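You operate a simulated robot arm through the tools that you are given. There is no shell and no other tool. Be economical: measure what you need, move in short steps, check, and stop when the job is done.

The job below is to be done with a simulated robot arm. You get a single attempt, and the scene is never put back.

TASK
Put one of the tea bags from the table top on top of the brown box.

The check looks at the end state, three seconds after you hand in, the way a careful person would. Anything else that was tipped, shoved, dropped, spilled or broken makes it a failure.

THE ROBOT
A 5-joint arm with a two-finger parallel gripper, fixed in place. Base frame: the origin is at the foot of the arm, x ahead of it, y to its left, z up; the work surface is at about z = 0. Readings come in mm, degrees, newtons and seconds.
With the tool pointing down near the work surface it reaches from about 260 to 600 mm from the base axis. Its first joint turns from -66.0 to 66.0 degrees. The tool tilts only in the upright plane through the base axis and itself; it spins freely about its own axis. Payload 1.57 kg.
The TCP is the grasp point between the finger pads, 30 mm short of the fingertips. In the tool frame z runs along the fingers and y along their closing line. The gripper opens to 80 mm. The fingers are 17 mm wide and 12 mm thick; the gripper's body (40 by 82 mm) begins 80 mm behind the TCP.
Orientation is that of the tool frame in the base frame, as a unit quaternion [x, y, z, w]. With the fingers straight down and closing along the base's y, the tool's x points along the base's -x, its y along +y and its z along -z.

THE INTERFACE
- The arm moves only by the tool servo_tool. Its argument "increments" is a list of rows, each an object (a shift or turn left out is 0, a gripper value left out holds the last) with "translation": the shift along the tool's x, y, z in units of 25 mm (1.0 is 25 mm), a list of three; "spin": the turn about the tool's z in units of 8 degrees (1.0 is 8 degrees). In form: [{"translation": [dx, dy, dz], "spin": spin}, ...]. A call has 1 to 20 rows; each row shifts and turns the commanded pose from where the row before left it, along the tool's axes as they then stand. "hand" is the closure, from 0 (fully open) to 1 (shut), set as the call begins (left out, the last holds). A call with a number of a shift or a turn outside -1 to 1 is refused whole. A row lasts 0.2 s, in which the tool goes at most 50 mm and 8.6 degrees; a call with a longer step from one row to the next is refused whole, and so is a gripper value outside its range. Where a pose cannot be reached the arm comes as near as it can. A force on the tool above 40 N (or 10 N above the force at the start of the call, whichever is more), or a blocked arm, ends the call early, and 0.2 s more pass. Each finger travels about 153 mm/s and halts on what it meets, pressing with about 22 N; the grip force reading is that of the motor and also rises with nothing between the fingers. The clock runs only during rows and for 0.2 s after the last one: add rows that do not move to give the fingers time. It gives the time, the measured TCP pose, the force on the tool (base axes), the opening and the grip force at its end, in the units of the frame above (readings bear some noise).
- Cameras (640 x 400 px; columns grow to the right, rows downward): "scene" is fixed at [14.3, 375.9, 530]; the picture's right is [-0.93, -0.37, 0.00], its down [-0.19, 0.47, -0.86] and it looks along [0.32, -0.80, -0.51] (base axes); focal length 356 px, centre (320, 200). "wrist" rides on the gripper at [72, -7, -122] in the tool frame; the picture's right is [0.09, 1.00, 0.00], its down [-0.84, 0.08, -0.54] and it looks along [-0.54, 0.05, 0.84] (tool axes); focal length 238 px, centre (320, 200). There is no depth. A picture from a camera that has moved, and an enlarged one, comes with that camera's place and axes in the base frame and with its lens.
- get_image(camera): a new picture of that camera. No time passes.
- inspect(camera, box): a new picture of the part [left, top, right, bottom] of that camera's present view, enlarged. No time passes.
- sign_off(): hands the job in; it is judged then, once.

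Go step by step. Nothing tells you positions but the pictures and the camera data: compare them with the known pose of the tool, close in by small moves and look again before you grip or let go. The budget is 90 turns and 36 pictures, counting those below and the enlarged ones. Unless the task says otherwise, let go and move clear before handing in, and close with one line.

The tools are called after "Emit:" as a command line: name --argument value ..., lists and objects as JSON in quotes. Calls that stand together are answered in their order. servo_tool: Moves the arm, as the interface text tells. Its arguments: {"type":"object","properties":{"increments":{"type":"array"},"hand":{"type":"number"}},"required":["increments"]} The other tools are called the same way: get_image (camera) takes a picture; inspect (camera, box) takes an enlarged picture of a part of a camera's view; sign_off () hands the job in.

At the start:

```text
time: 0.0
tcp_pos: [243.3, -269.3, 268.5]
tool_rot: [0.001, 1.0, 0.0, 0.0]
ft_force: [0.6, 0.0, 0.0]
width: 79.8
grip_force: 0.1
```

scene: 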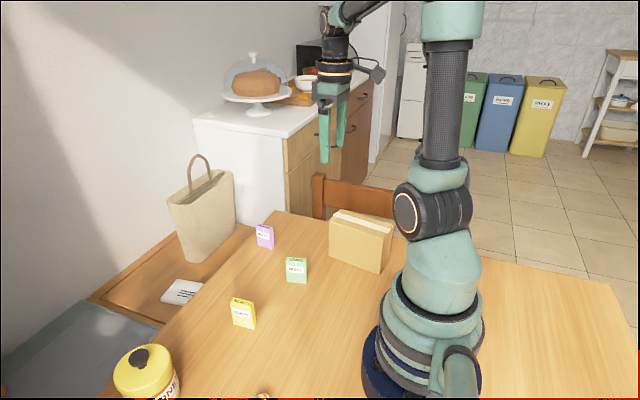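
wrist: 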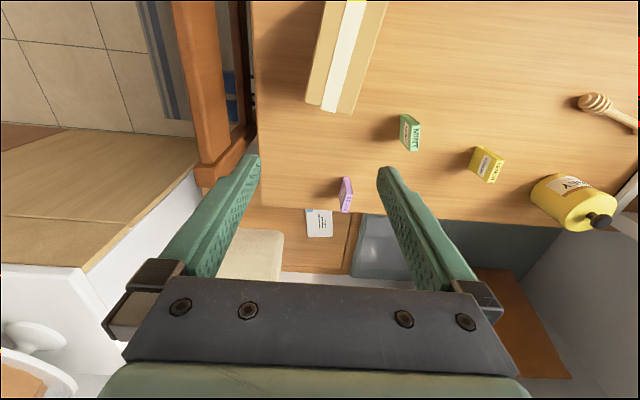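

I see three small tea packets standing on the table (purple, green, yellow) and the brown box beyond, roughly x 115–235, y about -230. I'll enlarge the views before moving.

Emit:
inspect --camera "scene" --box '[220, 190, 420, 340]'

Emit:
inspect --camera "wrist" --box '[280, 0, 640, 250]'

```text
2.67 times, centred on (320, 265) of scene
camera zoom: at [14.3, 375.9, 530.0], right [-0.93, -0.37, 0.0], down [-0.19, 0.47, -0.86], along [0.32, -0.8, -0.51], focal length 949 px, centre (320, 27)
```

zoom: 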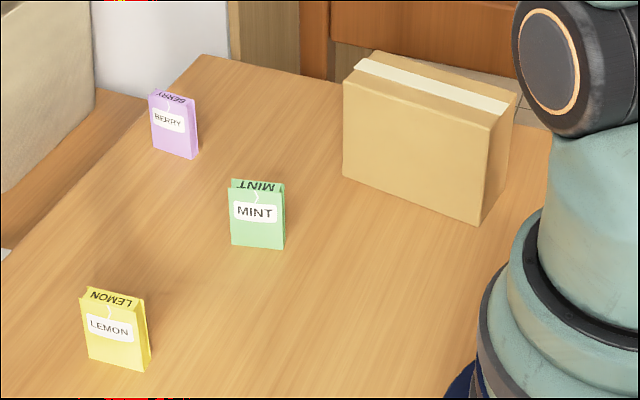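

```text
1.60 times, centred on (460, 125) of wrist
camera zoom: at [172.6, -276.1, 392.2], right [-0.09, 1.0, 0.0], down [0.84, 0.08, 0.54], along [0.54, 0.05, -0.84], focal length 381 px, centre (96, 320)
```

zoom: 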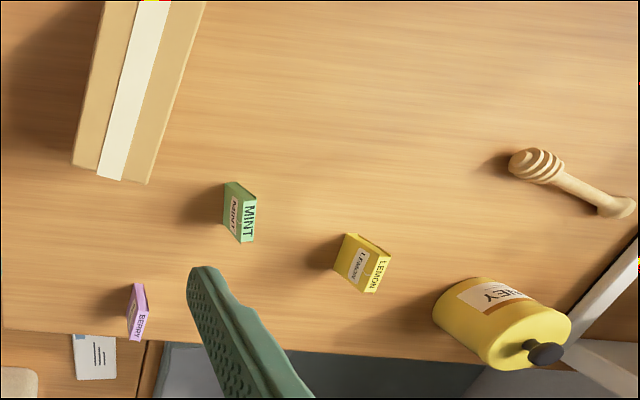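

The mint packet is centred near (266, -131), about 57 mm tall with its faces turned ~16° from x; the box top is at z≈99, centred near (170, -248). I move above the mint packet, turn to match it, and look again.

Emit:
servo_tool --hand 0 --increments '[{"translation": [-0.16, 0.92, 0]}, {"translation": [-0.16, 0.92, 0]}, {"translation": [-0.15, 0.92, 0]}, {"translation": [-0.15, 0.92, 0]}, {"translation": [-0.15, 0.92, 0]}, {"translation": [-0.15, 0.92, 0]}, {"spin": -1}, {"spin": -1}, {"translation": [0, 0, 1]}, {"translation": [0, 0, 1]}, {"translation": [0, 0, 1]}, {"translation": [0, 0, 1]}, {}]'

Emit:
get_image --camera "wrist"

Emit:
inspect --camera "scene" --box '[220, 140, 420, 290]'

```text
time: 2.8
tcp_pos: [268.2, -129.8, 168.4]
tool_rot: [-0.139, 0.99, 0.0, 0.0]
ft_force: [-0.4, -0.5, -1.9]
width: 79.8
grip_force: 0.1
```

```text
31 pictures are left
camera wrist: at [200.8, -157.2, 292.2], right [-0.36, 0.93, 0.0], down [0.78, 0.3, 0.54], along [0.51, 0.2, -0.84], focal length 238 px, centre (320, 200)
```

wrist: 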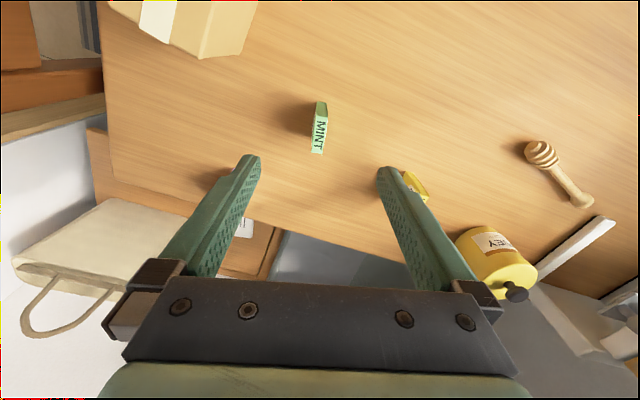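

```text
2.67 times, centred on (320, 215) of scene
camera zoom: at [14.3, 375.9, 530.0], right [-0.93, -0.37, 0.0], down [-0.19, 0.47, -0.86], along [0.32, -0.8, -0.51], focal length 949 px, centre (320, 160)
```

zoom: 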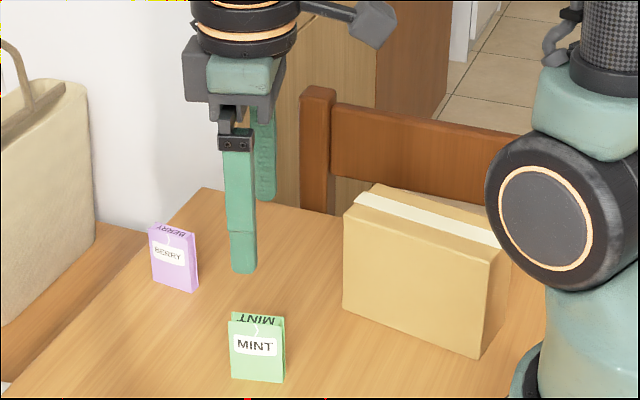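

The gripper is above the mint packet at z≈168 and well aligned. I'll zoom in to refine its centre and yaw.

Emit:
inspect --camera "wrist" --box '[280, 85, 360, 165]'

```text
5.00 times, centred on (320, 125) of wrist
camera zoom: at [200.8, -157.2, 292.2], right [-0.36, 0.93, 0.0], down [0.78, 0.3, 0.54], along [0.51, 0.2, -0.84], focal length 1192 px, centre (320, 575)
```

zoom: 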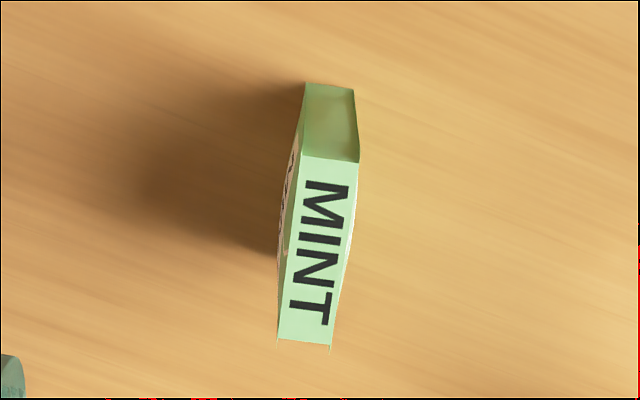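

The packet's top is centred near (271, -130) with yaw ≈14°, so only a slight correction is needed. Descending around it to TCP z≈38.

Emit:
servo_tool --hand 0 --increments '[{"translation": [-0.1, 0, 0], "spin": 0.25}, {"translation": [0, 0, 0.8]}, {"translation": [0, 0, 0.8]}, {"translation": [0, 0, 0.8]}, {"translation": [0, 0, 0.8]}, {"translation": [0, 0, 0.8]}, {"translation": [0, 0, 0.6]}, {"translation": [0, 0, 0.6]}, {}]'

Emit:
get_image --camera "wrist"

Emit:
inspect --camera "scene" --box '[220, 190, 420, 340]'

```text
time: 4.8
tcp_pos: [270.7, -129.9, 39.6]
tool_rot: [-0.121, 0.993, 0.0, 0.0]
ft_force: [1.1, 0.5, -0.3]
width: 80.1
grip_force: 0.0
```

```text
28 pictures are left
camera wrist: at [203.2, -154.8, 162.5], right [-0.33, 0.94, 0.0], down [0.79, 0.28, 0.54], along [0.51, 0.18, -0.84], focal length 238 px, centre (320, 200)
```

wrist: 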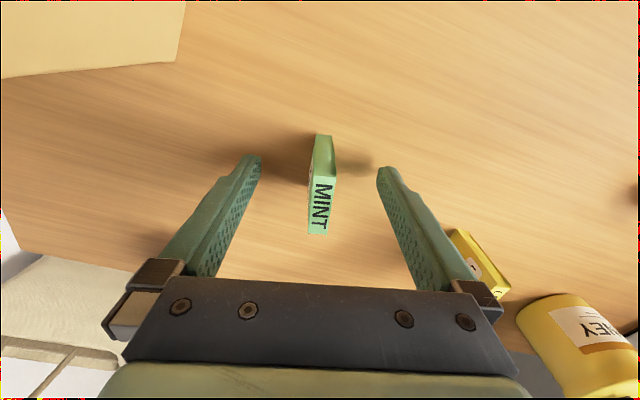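

```text
2.67 times, centred on (320, 265) of scene
camera zoom: at [14.3, 375.9, 530.0], right [-0.93, -0.37, 0.0], down [-0.19, 0.47, -0.86], along [0.32, -0.8, -0.51], focal length 949 px, centre (320, 27)
```

zoom: 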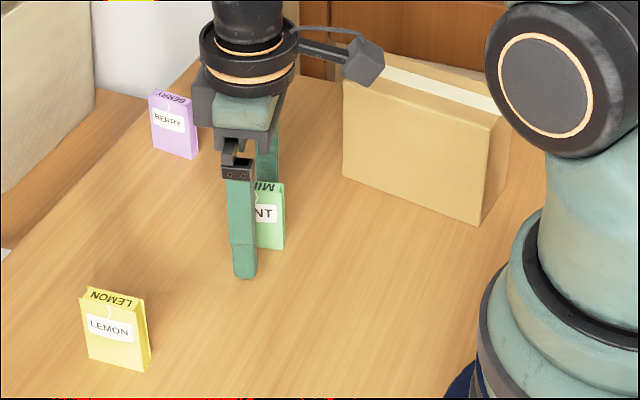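

The packet is centred between the fingers, both clear of it. Closing.

Emit:
servo_tool --hand 1 --increments '[{}, {}, {}, {}]'

Emit:
get_image --camera "wrist"

```text
time: 5.8
tcp_pos: [270.2, -130.5, 41.2]
tool_rot: [-0.121, 0.993, 0.0, 0.0]
ft_force: [-0.5, 0.4, 0.5]
width: 14.2
grip_force: 22.1
```

```text
26 pictures are left
camera wrist: at [203.2, -154.8, 162.8], right [-0.33, 0.94, 0.0], down [0.79, 0.28, 0.54], along [0.51, 0.18, -0.84], focal length 238 px, centre (320, 200)
```

wrist: 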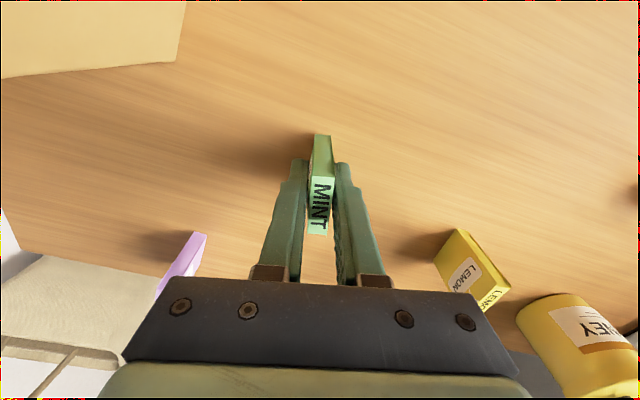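

The packet is held (14 mm wide, 22 N). Lifting straight up.

Emit:
servo_tool --increments '[{"translation": [0, 0, -0.4]}, {"translation": [0, 0, -0.8]}, {"translation": [0, 0, -0.8]}, {"translation": [0, 0, -0.8]}, {"translation": [0, 0, -0.8]}, {"translation": [0, 0, -0.8]}, {"translation": [0, 0, -0.8]}, {"translation": [0, 0, -0.8]}, {}]'

Emit:
get_image --camera "wrist"

Emit:
inspect --camera "scene" --box '[220, 140, 420, 290]'

```text
time: 7.8
tcp_pos: [269.9, -131.0, 190.7]
tool_rot: [-0.121, 0.993, 0.0, 0.0]
ft_force: [-0.7, -0.8, 0.5]
width: 14.4
grip_force: 21.9
```

```text
25 pictures are left
camera wrist: at [202.5, -155.4, 312.2], right [-0.33, 0.94, 0.0], down [0.79, 0.28, 0.54], along [0.51, 0.18, -0.84], focal length 238 px, centre (320, 200)
```

wrist: 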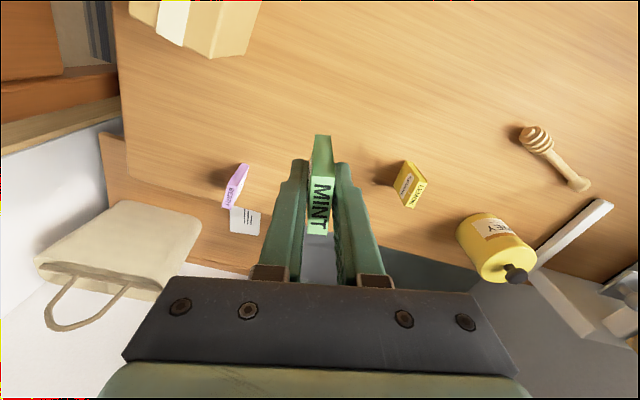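

```text
2.67 times, centred on (320, 215) of scene
camera zoom: at [14.3, 375.9, 530.0], right [-0.93, -0.37, 0.0], down [-0.19, 0.47, -0.86], along [0.32, -0.8, -0.51], focal length 949 px, centre (320, 160)
```

zoom: 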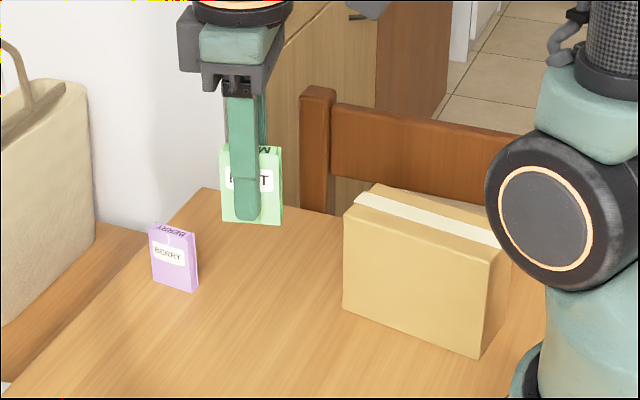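

The packet hangs straight, its bottom about 40 mm below the TCP. I now spin ~20° to align with the box and carry it over the box's centre, near (185, -252), keeping height.

Emit:
servo_tool --increments '[{"spin": 0.85}, {"spin": 0.85}, {"spin": 0.84}, {"translation": [0.406, -0.741, 0]}, {"translation": [0.406, -0.741, 0]}, {"translation": [0.406, -0.741, 0]}, {"translation": [0.406, -0.741, 0]}, {"translation": [0.406, -0.741, 0]}, {"translation": [0.406, -0.741, 0]}, {"translation": [0.406, -0.741, 0]}, {}, {}]'

Emit:
get_image --camera "wrist"

Emit:
inspect --camera "scene" --box '[220, 140, 420, 290]'

```text
time: 10.4
tcp_pos: [183.8, -250.3, 190.0]
tool_rot: [0.056, 0.998, 0.0, -0.001]
ft_force: [-0.8, -0.4, -0.4]
width: 14.5
grip_force: 21.7
```

```text
23 pictures are left
camera wrist: at [112.5, -249.4, 312.5], right [0.02, 1.0, 0.0], down [0.84, -0.02, 0.54], along [0.54, -0.01, -0.84], focal length 238 px, centre (320, 200)
```

wrist: 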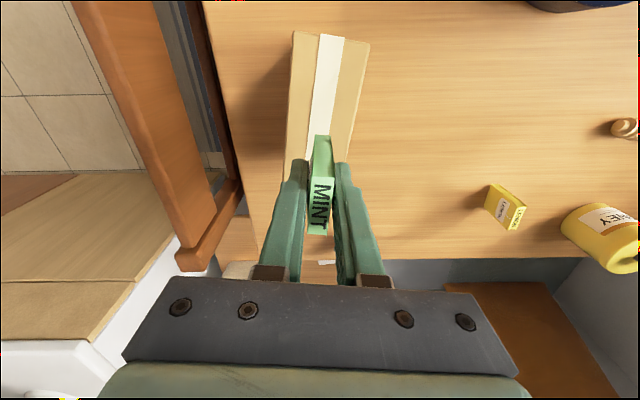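

```text
2.67 times, centred on (320, 215) of scene
camera zoom: at [14.3, 375.9, 530.0], right [-0.93, -0.37, 0.0], down [-0.19, 0.47, -0.86], along [0.32, -0.8, -0.51], focal length 949 px, centre (320, 160)
```

zoom: 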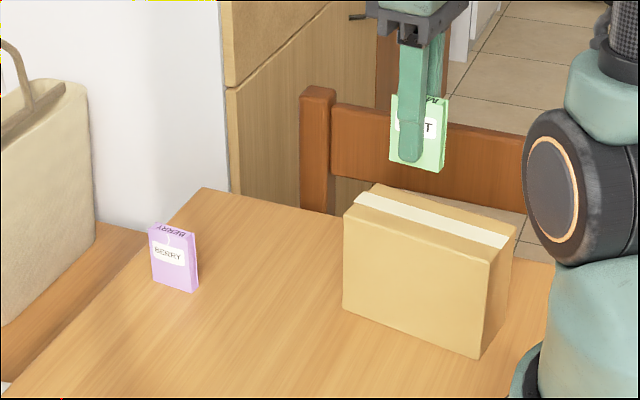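

The packet is over the middle of the box, aligned with it. Lowering most of the way, then checking the gap.

Emit:
servo_tool --increments '[{"translation": [0, 0, 0.5]}, {"translation": [0, 0, 0.5]}, {"translation": [0, 0, 0.4]}, {"translation": [0, 0, 0.3]}, {}]'

Emit:
inspect --camera "scene" --box '[300, 160, 420, 250]'

```text
time: 11.6
tcp_pos: [183.4, -250.6, 147.3]
tool_rot: [0.056, 0.998, 0.0, 0.0]
ft_force: [-0.1, -0.6, -0.2]
width: 14.6
grip_force: 21.8
```

```text
4.44 times, centred on (360, 205) of scene
camera zoom: at [14.3, 375.9, 530.0], right [-0.93, -0.37, 0.0], down [-0.19, 0.47, -0.86], along [0.32, -0.8, -0.51], focal length 1581 px, centre (142, 178)
```

zoom: 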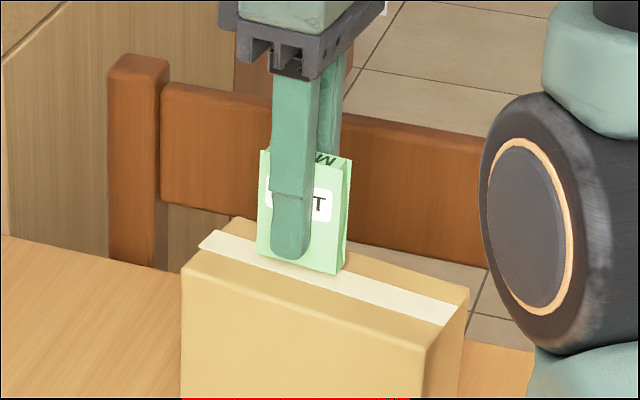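

The packet's bottom is roughly 7 mm above the box top. Lowering gently while watching the force.

Emit:
servo_tool --increments '[{"translation": [0, 0, 0.08]}, {"translation": [0, 0, 0.08]}, {"translation": [0, 0, 0.06]}, {}]'

Emit:
inspect --camera "scene" --box '[300, 160, 420, 250]'

```text
time: 12.6
tcp_pos: [183.1, -251.3, 140.8]
tool_rot: [0.055, 0.998, 0.0, 0.0]
ft_force: [-0.6, 0.4, -0.3]
width: 14.2
grip_force: 22.0
```

```text
4.44 times, centred on (360, 205) of scene
camera zoom: at [14.3, 375.9, 530.0], right [-0.93, -0.37, 0.0], down [-0.19, 0.47, -0.86], along [0.32, -0.8, -0.51], focal length 1581 px, centre (142, 178)
```

zoom: 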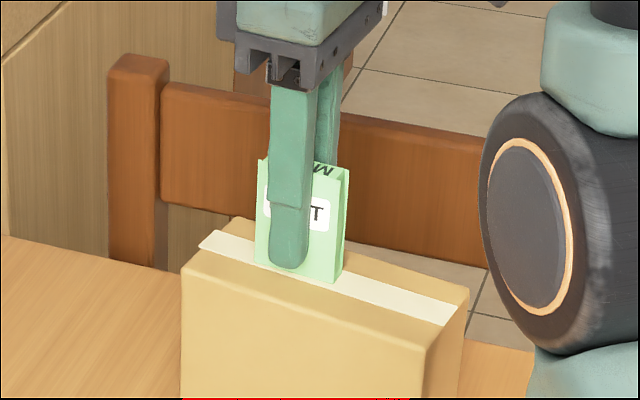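

Still no contact force. Stepping down 1 mm at a time.

Emit:
servo_tool --increments '[{"translation": [0, 0, 0.04]}, {"translation": [0, 0, 0.04]}, {}]'

```text
time: 13.4
tcp_pos: [184.4, -251.6, 139.5]
tool_rot: [0.055, 0.998, -0.001, 0.0]
ft_force: [-0.4, -0.5, 3.6]
width: 14.5
grip_force: 22.1
```

A slight upward force (3.6 N) suggests contact; one more small step to confirm.

Emit:
servo_tool --increments '[{"translation": [0, 0, 0.03]}, {}]'

Emit:
inspect --camera "scene" --box '[300, 160, 420, 250]'

```text
time: 14.0
tcp_pos: [185.1, -252.1, 139.3]
tool_rot: [0.056, 0.998, -0.001, 0.001]
ft_force: [0.3, 2.6, 19.6]
width: 14.7
grip_force: 21.9
```

```text
4.44 times, centred on (360, 205) of scene
camera zoom: at [14.3, 376.0, 530.0], right [-0.93, -0.37, 0.0], down [-0.19, 0.47, -0.86], along [0.32, -0.8, -0.51], focal length 1581 px, centre (142, 178)
```

zoom: 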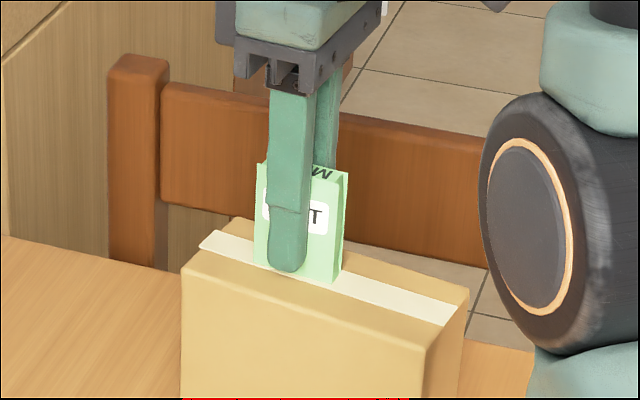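

Contact is firm at 20 N, so the packet stands on the box. I'll ease up under a millimetre and open the fingers part way.

Emit:
servo_tool --increments '[{"translation": [0, 0, -0.03]}, {}]'

Emit:
servo_tool --hand 0.5 --increments '[{}, {}, {}]'

Emit:
get_image --camera "wrist"

Emit:
inspect --camera "scene" --box '[300, 160, 420, 250]'

```text
time: 14.6
tcp_pos: [185.1, -251.6, 137.7]
tool_rot: [0.056, 0.998, 0.0, -0.001]
ft_force: [1.2, -2.6, 8.0]
width: 14.6
grip_force: 22.2
```

```text
time: 15.4
tcp_pos: [183.2, -251.4, 139.3]
tool_rot: [0.056, 0.998, 0.001, 0.0]
ft_force: [-0.1, -0.2, -0.4]
width: 40.1
grip_force: 0.0
```

```text
18 pictures are left
camera wrist: at [112.8, -250.2, 261.7], right [0.02, 1.0, 0.0], down [0.84, -0.02, 0.54], along [0.54, -0.01, -0.84], focal length 238 px, centre (320, 200)
```

wrist: 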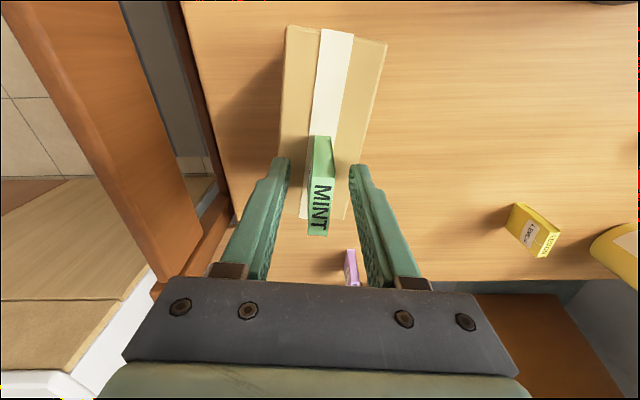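

```text
4.44 times, centred on (360, 205) of scene
camera zoom: at [14.3, 375.9, 530.0], right [-0.93, -0.37, 0.0], down [-0.19, 0.47, -0.86], along [0.32, -0.8, -0.51], focal length 1581 px, centre (142, 178)
```

zoom: 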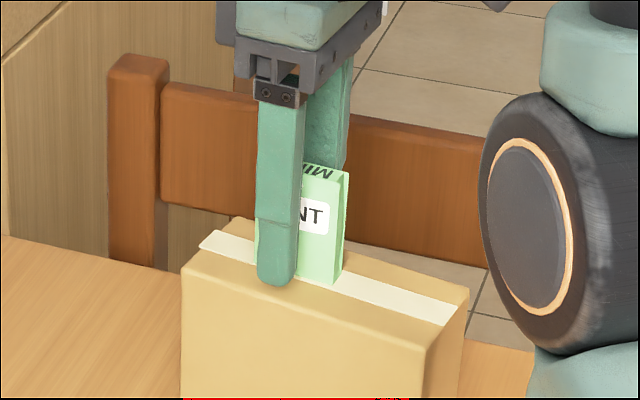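

The packet stands freely on the box with both fingers clear. I'll open fully and rise straight up.

Emit:
servo_tool --hand 0.2 --increments '[{}, {"translation": [0, 0, -0.4]}, {"translation": [0, 0, -0.8]}, {"translation": [0, 0, -0.8]}, {"translation": [0, 0, -0.8]}, {"translation": [0, 0, -0.8]}, {"translation": [0, 0, -0.8]}, {}, {}]'

Emit:
get_image --camera "scene"

Emit:
inspect --camera "scene" --box '[300, 160, 420, 250]'

```text
time: 17.4
tcp_pos: [183.4, -252.3, 250.0]
tool_rot: [0.055, 0.998, 0.0, 0.001]
ft_force: [-1.2, 0.0, 0.6]
width: 64.1
grip_force: 0.1
```

```text
16 pictures are left
```

scene: 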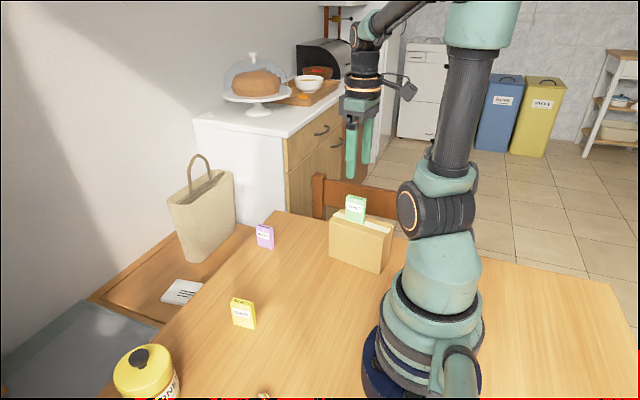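

```text
4.44 times, centred on (360, 205) of scene
camera zoom: at [14.3, 375.9, 530.0], right [-0.93, -0.37, 0.0], down [-0.19, 0.47, -0.86], along [0.32, -0.8, -0.51], focal length 1581 px, centre (142, 178)
```

zoom: 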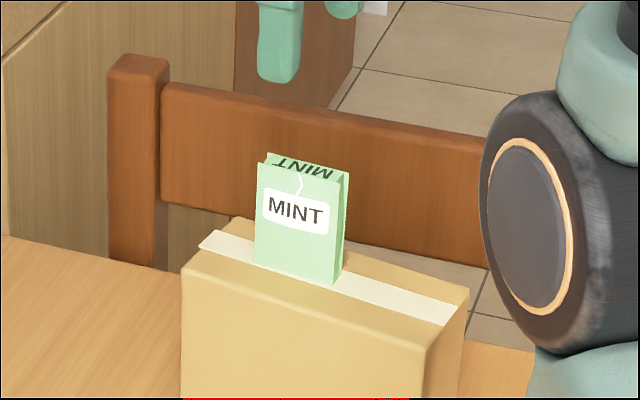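

The mint tea packet stands steadily on the box, everything else looks untouched, and the gripper is clear. Handing in.

Emit:
sign_off

```text
The job is handed in.
```

The mint tea bag is standing on top of the brown box, the gripper is clear of it, and nothing else appears to have moved.
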